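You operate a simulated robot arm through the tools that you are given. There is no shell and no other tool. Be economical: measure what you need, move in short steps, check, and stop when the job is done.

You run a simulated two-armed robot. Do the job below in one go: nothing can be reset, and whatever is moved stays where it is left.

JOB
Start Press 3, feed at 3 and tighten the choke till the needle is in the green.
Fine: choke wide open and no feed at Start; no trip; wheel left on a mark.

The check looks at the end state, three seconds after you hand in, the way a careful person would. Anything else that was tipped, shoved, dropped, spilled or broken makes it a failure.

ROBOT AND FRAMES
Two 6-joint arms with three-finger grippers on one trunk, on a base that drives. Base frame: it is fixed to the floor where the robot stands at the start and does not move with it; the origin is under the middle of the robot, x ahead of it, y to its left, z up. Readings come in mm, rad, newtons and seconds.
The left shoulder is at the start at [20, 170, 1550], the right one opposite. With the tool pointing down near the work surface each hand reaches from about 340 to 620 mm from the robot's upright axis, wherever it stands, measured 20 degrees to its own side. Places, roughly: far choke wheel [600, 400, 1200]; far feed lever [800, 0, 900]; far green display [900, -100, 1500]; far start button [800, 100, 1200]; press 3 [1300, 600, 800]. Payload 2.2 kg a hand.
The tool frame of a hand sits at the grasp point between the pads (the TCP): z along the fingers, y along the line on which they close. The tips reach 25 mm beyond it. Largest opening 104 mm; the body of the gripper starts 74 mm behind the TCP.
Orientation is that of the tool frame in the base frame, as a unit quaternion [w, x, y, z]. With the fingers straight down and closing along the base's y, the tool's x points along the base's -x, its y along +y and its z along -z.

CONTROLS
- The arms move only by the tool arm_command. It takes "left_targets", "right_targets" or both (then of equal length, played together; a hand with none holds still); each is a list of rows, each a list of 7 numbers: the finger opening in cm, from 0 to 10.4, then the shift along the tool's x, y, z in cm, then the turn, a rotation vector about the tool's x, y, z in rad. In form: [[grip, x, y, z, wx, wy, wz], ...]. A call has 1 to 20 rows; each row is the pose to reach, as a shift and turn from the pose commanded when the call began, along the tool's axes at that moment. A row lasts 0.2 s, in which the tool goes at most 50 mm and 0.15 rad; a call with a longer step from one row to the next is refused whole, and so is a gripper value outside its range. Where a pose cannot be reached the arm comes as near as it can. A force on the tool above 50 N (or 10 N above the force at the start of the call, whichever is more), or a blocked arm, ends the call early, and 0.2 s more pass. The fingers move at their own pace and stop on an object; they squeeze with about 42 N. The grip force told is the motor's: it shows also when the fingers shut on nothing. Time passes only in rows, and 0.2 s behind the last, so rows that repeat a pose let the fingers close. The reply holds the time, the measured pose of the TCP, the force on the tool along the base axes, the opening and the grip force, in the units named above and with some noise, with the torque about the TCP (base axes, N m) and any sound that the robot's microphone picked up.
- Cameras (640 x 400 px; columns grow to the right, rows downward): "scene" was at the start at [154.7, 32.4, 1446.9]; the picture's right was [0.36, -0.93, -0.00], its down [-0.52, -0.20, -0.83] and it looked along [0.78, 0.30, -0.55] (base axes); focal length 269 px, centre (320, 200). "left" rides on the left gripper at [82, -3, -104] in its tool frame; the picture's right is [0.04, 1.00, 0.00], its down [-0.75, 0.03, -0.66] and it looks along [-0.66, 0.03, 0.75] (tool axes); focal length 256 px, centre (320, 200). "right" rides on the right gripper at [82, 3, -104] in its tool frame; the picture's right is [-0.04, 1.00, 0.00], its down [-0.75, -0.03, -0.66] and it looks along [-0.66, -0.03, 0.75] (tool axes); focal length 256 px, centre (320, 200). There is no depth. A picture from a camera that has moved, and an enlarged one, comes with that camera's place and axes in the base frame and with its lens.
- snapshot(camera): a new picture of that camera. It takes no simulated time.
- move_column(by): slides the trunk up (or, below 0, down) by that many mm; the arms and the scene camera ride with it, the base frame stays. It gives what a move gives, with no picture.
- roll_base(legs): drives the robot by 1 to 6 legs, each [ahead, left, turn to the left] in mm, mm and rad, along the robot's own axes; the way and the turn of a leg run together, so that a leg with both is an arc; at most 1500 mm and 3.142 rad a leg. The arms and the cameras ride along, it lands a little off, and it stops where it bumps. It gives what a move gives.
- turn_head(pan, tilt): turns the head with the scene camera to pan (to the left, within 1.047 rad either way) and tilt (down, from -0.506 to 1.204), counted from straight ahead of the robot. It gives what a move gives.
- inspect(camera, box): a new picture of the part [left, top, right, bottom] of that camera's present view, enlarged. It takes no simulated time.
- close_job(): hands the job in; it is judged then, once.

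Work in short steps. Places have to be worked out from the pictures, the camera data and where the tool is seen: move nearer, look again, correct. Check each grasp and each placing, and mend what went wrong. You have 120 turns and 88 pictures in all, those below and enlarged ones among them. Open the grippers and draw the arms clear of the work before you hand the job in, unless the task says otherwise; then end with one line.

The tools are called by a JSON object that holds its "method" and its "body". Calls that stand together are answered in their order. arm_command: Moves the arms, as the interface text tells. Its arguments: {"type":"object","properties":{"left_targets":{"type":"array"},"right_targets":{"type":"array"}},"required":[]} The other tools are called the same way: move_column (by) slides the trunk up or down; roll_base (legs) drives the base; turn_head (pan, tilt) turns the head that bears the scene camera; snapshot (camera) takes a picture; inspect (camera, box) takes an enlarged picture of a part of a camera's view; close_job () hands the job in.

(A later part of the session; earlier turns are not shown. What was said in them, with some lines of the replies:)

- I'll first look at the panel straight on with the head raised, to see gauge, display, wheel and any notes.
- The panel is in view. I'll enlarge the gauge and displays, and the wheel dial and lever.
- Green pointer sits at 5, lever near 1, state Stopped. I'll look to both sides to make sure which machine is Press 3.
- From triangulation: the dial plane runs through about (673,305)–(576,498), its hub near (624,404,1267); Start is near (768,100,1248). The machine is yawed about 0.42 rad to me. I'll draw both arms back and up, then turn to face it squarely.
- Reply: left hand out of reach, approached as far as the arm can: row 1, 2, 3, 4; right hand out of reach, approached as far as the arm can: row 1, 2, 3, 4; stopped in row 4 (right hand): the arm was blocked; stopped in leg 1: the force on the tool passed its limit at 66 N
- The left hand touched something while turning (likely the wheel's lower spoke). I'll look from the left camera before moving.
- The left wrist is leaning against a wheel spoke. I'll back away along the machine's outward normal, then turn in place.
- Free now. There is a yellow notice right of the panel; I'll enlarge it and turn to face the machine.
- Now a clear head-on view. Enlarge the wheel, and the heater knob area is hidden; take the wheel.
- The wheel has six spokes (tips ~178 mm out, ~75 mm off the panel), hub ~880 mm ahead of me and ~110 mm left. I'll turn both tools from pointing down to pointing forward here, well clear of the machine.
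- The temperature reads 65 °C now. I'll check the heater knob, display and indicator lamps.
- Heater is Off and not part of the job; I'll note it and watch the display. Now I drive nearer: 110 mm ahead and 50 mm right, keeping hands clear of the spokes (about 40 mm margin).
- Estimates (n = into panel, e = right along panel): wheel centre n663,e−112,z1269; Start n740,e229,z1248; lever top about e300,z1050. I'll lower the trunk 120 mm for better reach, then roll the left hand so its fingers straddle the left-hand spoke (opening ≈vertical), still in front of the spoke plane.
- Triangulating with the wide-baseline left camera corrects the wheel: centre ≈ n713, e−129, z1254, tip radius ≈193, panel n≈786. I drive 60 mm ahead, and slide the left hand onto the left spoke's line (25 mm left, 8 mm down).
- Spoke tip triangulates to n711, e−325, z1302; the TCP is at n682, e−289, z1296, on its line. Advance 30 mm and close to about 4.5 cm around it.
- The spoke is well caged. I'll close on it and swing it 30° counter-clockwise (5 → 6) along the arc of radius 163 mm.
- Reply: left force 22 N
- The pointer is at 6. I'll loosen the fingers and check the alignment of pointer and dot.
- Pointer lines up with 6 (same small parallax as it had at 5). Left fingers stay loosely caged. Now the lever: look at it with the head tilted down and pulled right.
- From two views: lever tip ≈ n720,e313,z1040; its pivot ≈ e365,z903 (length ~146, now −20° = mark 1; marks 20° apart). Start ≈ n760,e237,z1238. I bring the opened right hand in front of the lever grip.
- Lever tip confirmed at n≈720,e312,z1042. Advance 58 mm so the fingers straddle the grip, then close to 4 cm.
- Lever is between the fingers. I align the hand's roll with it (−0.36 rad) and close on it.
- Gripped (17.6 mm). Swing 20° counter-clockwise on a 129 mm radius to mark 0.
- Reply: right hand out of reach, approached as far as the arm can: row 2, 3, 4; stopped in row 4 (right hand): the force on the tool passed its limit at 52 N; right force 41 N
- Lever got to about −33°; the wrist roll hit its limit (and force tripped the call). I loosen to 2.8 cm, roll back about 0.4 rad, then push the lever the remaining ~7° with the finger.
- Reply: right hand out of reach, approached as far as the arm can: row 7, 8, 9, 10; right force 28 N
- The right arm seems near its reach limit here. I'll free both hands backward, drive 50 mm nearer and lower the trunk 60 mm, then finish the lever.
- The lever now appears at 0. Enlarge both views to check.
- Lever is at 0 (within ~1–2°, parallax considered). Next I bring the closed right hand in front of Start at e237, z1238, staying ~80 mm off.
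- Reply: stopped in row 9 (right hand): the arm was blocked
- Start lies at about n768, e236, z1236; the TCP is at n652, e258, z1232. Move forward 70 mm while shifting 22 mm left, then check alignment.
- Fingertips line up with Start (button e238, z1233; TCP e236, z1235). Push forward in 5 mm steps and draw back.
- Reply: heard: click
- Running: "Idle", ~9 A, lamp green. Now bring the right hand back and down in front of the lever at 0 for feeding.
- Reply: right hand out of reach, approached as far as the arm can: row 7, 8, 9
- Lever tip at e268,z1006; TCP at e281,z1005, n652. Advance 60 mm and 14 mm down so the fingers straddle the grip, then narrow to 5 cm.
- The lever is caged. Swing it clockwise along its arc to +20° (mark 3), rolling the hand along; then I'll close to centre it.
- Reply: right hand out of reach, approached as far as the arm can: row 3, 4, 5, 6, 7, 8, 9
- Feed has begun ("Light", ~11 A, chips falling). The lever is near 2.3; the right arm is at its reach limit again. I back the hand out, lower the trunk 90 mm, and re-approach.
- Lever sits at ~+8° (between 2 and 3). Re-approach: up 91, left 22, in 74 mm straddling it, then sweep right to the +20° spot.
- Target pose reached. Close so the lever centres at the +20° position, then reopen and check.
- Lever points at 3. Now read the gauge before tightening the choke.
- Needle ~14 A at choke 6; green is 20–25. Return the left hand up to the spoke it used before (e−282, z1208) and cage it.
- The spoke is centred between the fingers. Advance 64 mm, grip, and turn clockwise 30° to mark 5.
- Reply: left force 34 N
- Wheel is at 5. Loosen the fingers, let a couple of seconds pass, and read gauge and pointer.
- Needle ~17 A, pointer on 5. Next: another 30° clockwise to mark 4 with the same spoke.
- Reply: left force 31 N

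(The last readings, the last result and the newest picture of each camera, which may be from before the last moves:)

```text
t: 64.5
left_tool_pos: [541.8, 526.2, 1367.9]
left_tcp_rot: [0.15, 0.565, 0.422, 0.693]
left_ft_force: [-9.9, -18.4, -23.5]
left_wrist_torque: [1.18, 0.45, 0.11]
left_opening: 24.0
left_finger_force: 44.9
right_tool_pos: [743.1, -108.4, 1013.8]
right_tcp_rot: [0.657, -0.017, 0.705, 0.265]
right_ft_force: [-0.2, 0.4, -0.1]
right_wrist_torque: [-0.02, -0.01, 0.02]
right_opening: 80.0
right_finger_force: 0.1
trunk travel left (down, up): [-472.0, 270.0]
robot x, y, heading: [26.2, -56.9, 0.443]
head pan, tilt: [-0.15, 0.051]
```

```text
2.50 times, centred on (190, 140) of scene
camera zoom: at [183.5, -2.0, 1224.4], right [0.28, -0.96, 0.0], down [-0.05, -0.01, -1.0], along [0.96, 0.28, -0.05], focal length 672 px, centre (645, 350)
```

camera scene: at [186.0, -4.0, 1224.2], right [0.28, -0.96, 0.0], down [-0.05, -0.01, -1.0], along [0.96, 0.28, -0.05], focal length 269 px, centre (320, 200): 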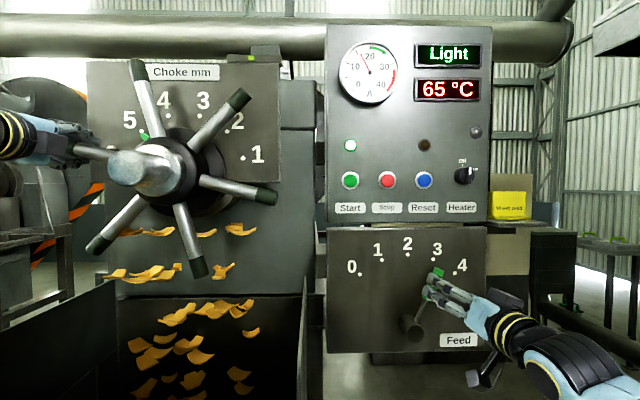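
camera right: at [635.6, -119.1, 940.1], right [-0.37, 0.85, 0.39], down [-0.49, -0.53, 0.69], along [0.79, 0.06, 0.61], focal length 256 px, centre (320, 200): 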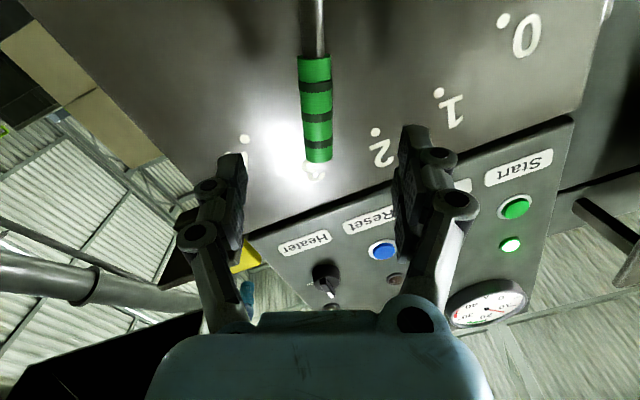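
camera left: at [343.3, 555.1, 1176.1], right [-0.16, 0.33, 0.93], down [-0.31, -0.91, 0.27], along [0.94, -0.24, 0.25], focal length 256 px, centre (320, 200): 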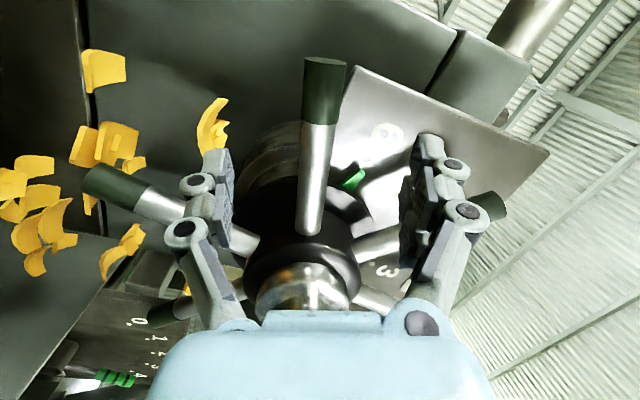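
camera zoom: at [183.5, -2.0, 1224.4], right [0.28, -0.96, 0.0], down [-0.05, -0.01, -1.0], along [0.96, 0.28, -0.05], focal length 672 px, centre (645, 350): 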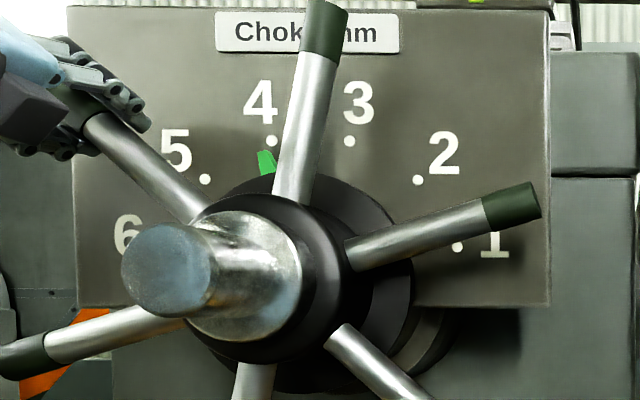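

Pointer is very near 4 (a degree or two short, partly parallax). Loosen, wait, and read both.

{"method": "arm_command", "body": {"left_targets": [[4.5, 0, 0, 0, 0, 0, 0], [4.5, 0, 0, 0, 0, 0, 0], [4.5, 0, 0, 0, 0, 0, 0], [4.5, 0, 0, 0, 0, 0, 0], [4.5, 0, 0, 0, 0, 0, 0], [4.5, 0, 0, 0, 0, 0, 0], [4.5, 0, 0, 0, 0, 0, 0], [4.5, 0, 0, 0, 0, 0, 0], [4.5, 0, 0, 0, 0, 0, 0], [4.5, 0, 0, 0, 0, 0, 0]]}}

{"method": "inspect", "body": {"camera": "scene", "box": [325, 20, 505, 165]}}

{"method": "inspect", "body": {"camera": "scene", "box": [150, 80, 280, 180]}}

```text
t: 66.7
left_tool_pos: [541.8, 527.8, 1369.0]
left_tcp_rot: [0.152, 0.563, 0.423, 0.693]
left_ft_force: [-0.1, 0.3, -0.2]
left_wrist_torque: [-0.02, 0.03, 0.02]
left_opening: 44.9
left_finger_force: 0.1
right_tool_pos: [743.7, -106.6, 1013.8]
right_tcp_rot: [0.657, -0.017, 0.706, 0.264]
right_ft_force: [1.0, -0.7, 0.6]
right_wrist_torque: [0.02, 0.03, 0.02]
right_opening: 79.9
right_finger_force: 0.1
trunk travel left (down, up): [-472.0, 270.0]
robot x, y, heading: [28.5, -58.7, 0.438]
head pan, tilt: [-0.15, 0.051]
```

```text
2.76 times, centred on (415, 92) of scene
camera zoom: at [183.6, -0.4, 1224.4], right [0.28, -0.96, 0.0], down [-0.05, -0.01, -1.0], along [0.96, 0.28, -0.05], focal length 742 px, centre (58, 497)
```

zoom: 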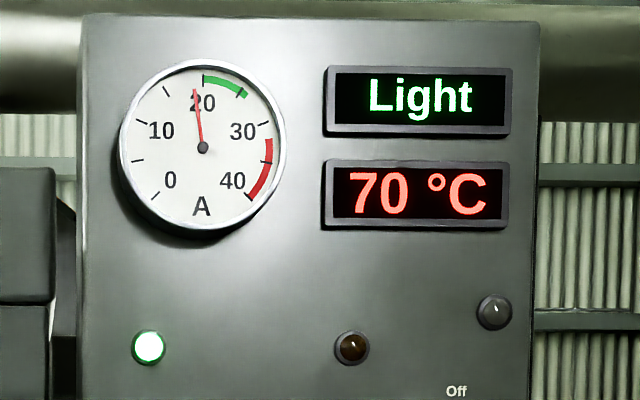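

```text
4.00 times, centred on (215, 130) of scene
camera zoom: at [183.6, -0.4, 1224.4], right [0.28, -0.96, 0.0], down [-0.05, -0.01, -1.0], along [0.96, 0.28, -0.05], focal length 1075 px, centre (740, 480)
```

zoom: 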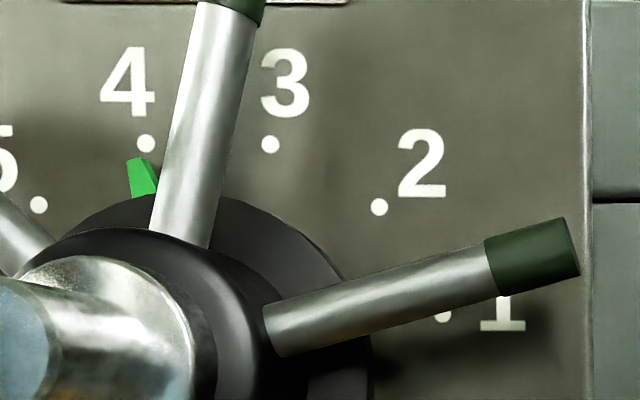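

Needle ~19.3 A, just short of green; wheel ~1° short of 4. One more mark is needed. I withdraw and move the left hand to the next spoke at the lower left (same pose as before), to turn 31° to mark 3.

{"method": "arm_command", "body": {"left_targets": [[9, 0, 0, 0, 0, 0, 0], [9, 0, 0, -0.5, 0, 0, 0], [9, 0, 0, -3.5, 0, 0, 0], [9, 0, 0, -6.6, 0, 0, 0], [9, -1.06, -1.75, -6.6, 0, 0, -0.131], [9, -2.12, -3.5, -6.6, 0, 0, -0.262], [9, -3.18, -5.25, -6.6, 0, 0, -0.393], [9, -4.24, -7.0, -6.6, 0, 0, -0.524], [9, -5.3, -8.76, -6.6, 0, 0, -0.654], [9, -6.36, -10.5, -6.6, 0, 0, -0.785], [9, -7.42, -12.26, -6.6, 0, 0, -0.916], [9, -8.48, -14.0, -6.6, 0, 0, -1.047], [9, -8.48, -14.0, -6.6, 0, 0, -1.047]]}}

{"method": "snapshot", "body": {"camera": "left"}}

{"method": "snapshot", "body": {"camera": "scene"}}

```text
t: 69.5
left_tool_pos: [469.7, 526.0, 1205.7]
left_tcp_rot: [0.479, 0.276, 0.647, 0.525]
left_ft_force: [0.0, -0.2, 0.5]
left_wrist_torque: [0.0, -0.01, -0.03]
left_opening: 89.9
left_finger_force: 0.2
right_tool_pos: [744.8, -106.9, 1013.8]
right_tcp_rot: [0.657, -0.018, 0.706, 0.265]
right_ft_force: [-0.6, 0.3, -0.2]
right_wrist_torque: [0.0, 0.0, 0.01]
right_opening: 80.0
right_finger_force: 0.1
trunk travel left (down, up): [-472.0, 270.0]
robot x, y, heading: [27.5, -54.7, 0.44]
head pan, tilt: [-0.15, 0.051]
```

```text
21 pictures are left
camera left: at [343.9, 552.3, 1173.6], right [-0.16, 0.33, 0.93], down [-0.31, -0.91, 0.27], along [0.94, -0.24, 0.25], focal length 256 px, centre (320, 200)
```

left: 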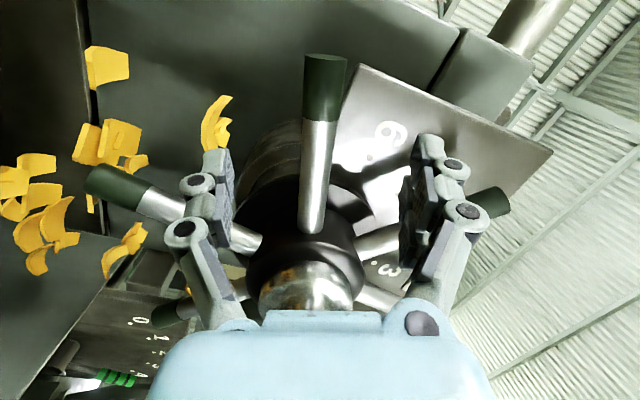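

```text
20 pictures are left
camera scene: at [183.6, -0.5, 1224.5], right [0.28, -0.96, 0.0], down [-0.05, -0.01, -1.0], along [0.96, 0.28, -0.05], focal length 269 px, centre (320, 200)
```

scene: 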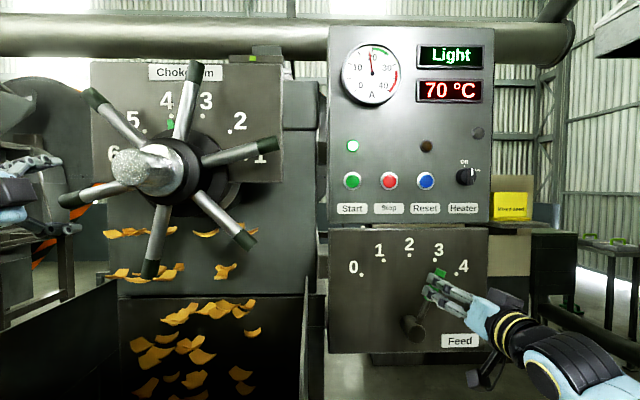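

View is the same as before. Advance, grip, and turn clockwise 31° to mark 3.

{"method": "arm_command", "body": {"left_targets": [[9, 0, 0, 2.2, 0, 0, 0], [9, 0, 0, 4.4, 0, 0, 0], [7, 0, 0, 6.4, 0, 0, 0], [3, 0, 0, 6.4, 0, 0, 0], [0, 0, 0, 6.4, 0, 0, 0], [0, 0, 0, 6.4, 0, 0, 0], [0, -0.035, 1.07, 6.4, 0, 0, 0.0654], [0, -0.139, 2.13, 6.4, 0, 0, 0.131], [0, -0.313, 3.18, 6.4, 0, 0, 0.196], [0, -0.555, 4.22, 6.4, 0, 0, 0.262], [0, -0.865, 5.24, 6.4, 0, 0, 0.327], [0, -1.24, 6.24, 6.4, 0, 0, 0.393], [0, -1.68, 7.21, 6.4, 0, 0, 0.458], [0, -2.33, 8.4, 6.4, 0, 0, 0.541], [4.5, -2.33, 8.4, 6.4, 0, 0, 0.541], [4.5, -2.33, 8.4, 6.4, 0, 0, 0.541]]}}

{"method": "inspect", "body": {"camera": "scene", "box": [150, 80, 280, 180]}}

{"method": "inspect", "body": {"camera": "scene", "box": [325, 20, 505, 165]}}

```text
t: 72.9
left_tool_pos: [523.8, 557.8, 1295.1]
left_tcp_rot: [0.321, 0.44, 0.549, 0.634]
left_ft_force: [0.1, -0.5, 0.1]
left_wrist_torque: [0.01, -0.04, -0.02]
left_opening: 44.8
left_finger_force: 0.0
right_tool_pos: [742.7, -106.5, 1013.7]
right_tcp_rot: [0.657, -0.018, 0.706, 0.264]
right_ft_force: [0.2, -0.4, -0.6]
right_wrist_torque: [0.01, 0.0, 0.02]
right_opening: 79.8
right_finger_force: 0.2
trunk travel left (down, up): [-472.0, 270.0]
robot x, y, heading: [33.8, -57.0, 0.436]
head pan, tilt: [-0.15, 0.051]
```

```text
4.00 times, centred on (215, 130) of scene
camera zoom: at [183.4, -0.1, 1224.5], right [0.28, -0.96, 0.0], down [-0.05, -0.01, -1.0], along [0.96, 0.28, -0.05], focal length 1075 px, centre (740, 480)
```

zoom: 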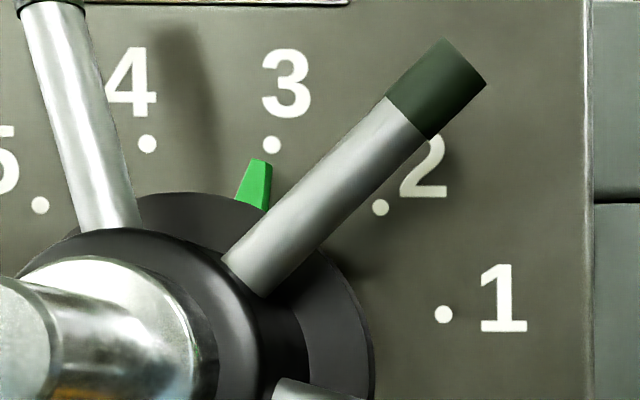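

```text
2.76 times, centred on (415, 92) of scene
camera zoom: at [183.4, -0.1, 1224.5], right [0.28, -0.96, 0.0], down [-0.05, -0.01, -1.0], along [0.96, 0.28, -0.05], focal length 742 px, centre (58, 497)
```

zoom: 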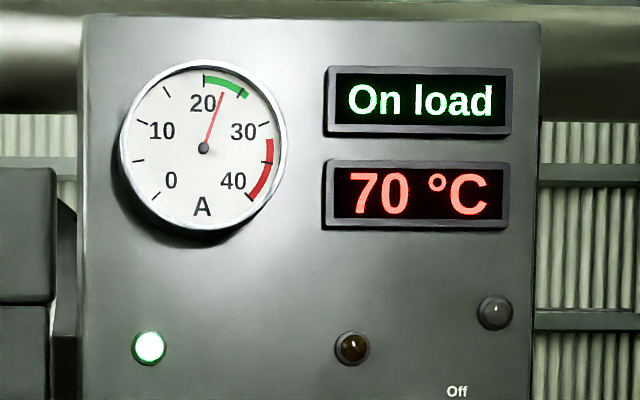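

"On load", needle ~22 A in the green, pointer on 3. Withdraw both arms straight back, then recheck.

{"method": "arm_command", "body": {"left_targets": [[9, 0, 0, 0, 0, 0, 0], [9, 0, 0, 0, 0, 0, 0], [9, 0, 0, -4, 0, 0, 0], [9, 0, 0, -8, 0, 0, 0], [9, 0, 0, -10, 0, 0, 0]], "right_targets": [[9, 0, 0, 0, 0, 0, 0], [9, 0, 0, 0, 0, 0, 0], [9, 0, 0, -1, 0, 0, 0], [9, 0, 0, -2, 0, 0, 0], [9, 0, 0, -2, 0, 0, 0]]}}

{"method": "roll_base", "body": {"legs": [[-180, 0, 0]]}}

{"method": "snapshot", "body": {"camera": "scene"}}

```text
t: 74.1
left_tool_pos: [431.7, 516.1, 1293.3]
left_tcp_rot: [0.322, 0.441, 0.549, 0.633]
left_ft_force: [0.0, 0.0, 0.0]
left_wrist_torque: [-0.02, 0.02, 0.02]
left_opening: 89.9
left_finger_force: 0.1
right_tool_pos: [725.3, -113.5, 1014.7]
right_tcp_rot: [0.657, -0.018, 0.705, 0.264]
right_ft_force: [-0.8, -0.3, 0.5]
right_wrist_torque: [-0.02, 0.0, 0.01]
right_opening: 90.1
right_finger_force: 0.0
trunk travel left (down, up): [-472.0, 270.0]
robot x, y, heading: [27.7, -57.0, 0.435]
head pan, tilt: [-0.15, 0.051]
```

```text
t: 75.6
left_tool_pos: [273.6, 435.9, 1293.6]
left_tcp_rot: [0.323, 0.442, 0.548, 0.632]
left_ft_force: [-0.9, -0.4, 0.2]
left_wrist_torque: [-0.06, 0.0, 0.03]
left_opening: 90.0
left_finger_force: 0.1
right_tool_pos: [561.1, -193.8, 1015.6]
right_tcp_rot: [0.659, -0.016, 0.705, 0.262]
right_ft_force: [-0.2, -0.2, -0.8]
right_wrist_torque: [0.0, 0.02, 0.01]
right_opening: 90.2
right_finger_force: 0.0
trunk travel left (down, up): [-472.0, 270.0]
robot x, y, heading: [-135.2, -134.4, 0.436]
head pan, tilt: [-0.15, 0.051]
```

```text
17 pictures are left
camera scene: at [20.1, -77.4, 1224.7], right [0.28, -0.96, 0.0], down [-0.05, -0.01, -1.0], along [0.96, 0.28, -0.05], focal length 269 px, centre (320, 200)
```

scene: 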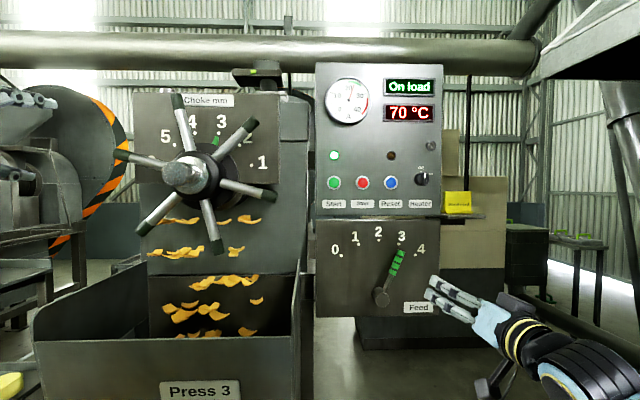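

Everything is clear of the machine. A last enlarged check of gauge, lever and wheel.

{"method": "inspect", "body": {"camera": "scene", "box": [310, 60, 450, 150]}}

{"method": "inspect", "body": {"camera": "scene", "box": [315, 215, 440, 320]}}

{"method": "inspect", "body": {"camera": "scene", "box": [140, 90, 290, 220]}}

```text
4.44 times, centred on (380, 105) of scene
camera zoom: at [20.1, -77.4, 1224.7], right [0.28, -0.96, 0.0], down [-0.05, -0.01, -1.0], along [0.96, 0.28, -0.05], focal length 1195 px, centre (53, 622)
```

zoom: 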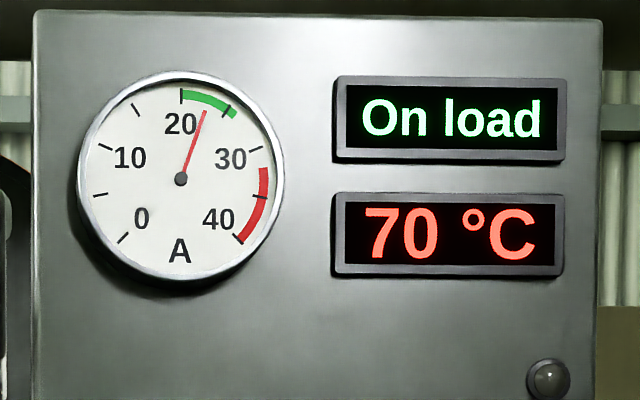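

```text
3.81 times, centred on (378, 268) of scene
camera zoom: at [20.1, -77.4, 1224.7], right [0.28, -0.96, 0.0], down [-0.05, -0.01, -1.0], along [0.96, 0.28, -0.05], focal length 1024 px, centre (101, -57)
```

zoom: 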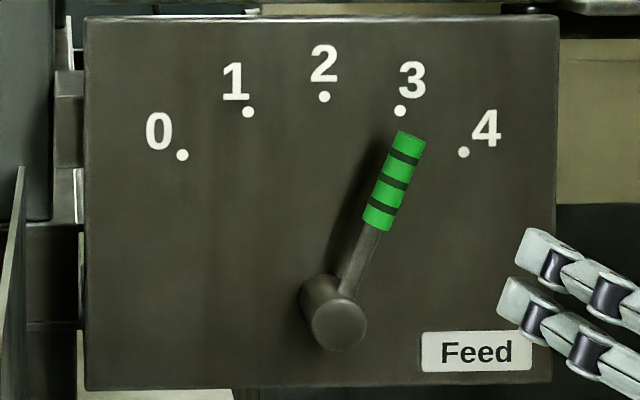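

```text
3.08 times, centred on (215, 155) of scene
camera zoom: at [20.1, -77.4, 1224.7], right [0.28, -0.96, 0.0], down [-0.05, -0.01, -1.0], along [0.96, 0.28, -0.05], focal length 827 px, centre (643, 338)
```

zoom: 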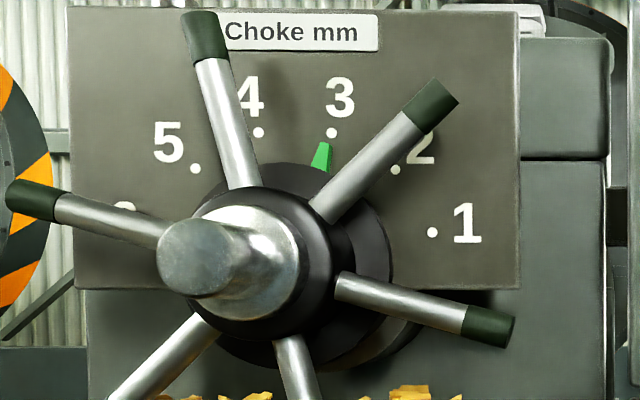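

Needle sits at about 22 A in the green, feed is on 3, choke pointer is on 3, there was no trip, and both arms are clear. Handing in.

{"method": "close_job", "body": {}}

```text
The job is handed in.
```

Press 3 is running "On load" at about 22 A, in the green. It was started with the choke at 6 and feed at 0; feed is now at 3 and the choke wheel is on mark 3, with no trip. Early on, the left wrist bumped a wheel spoke while I was turning; the choke still read 5 afterwards.
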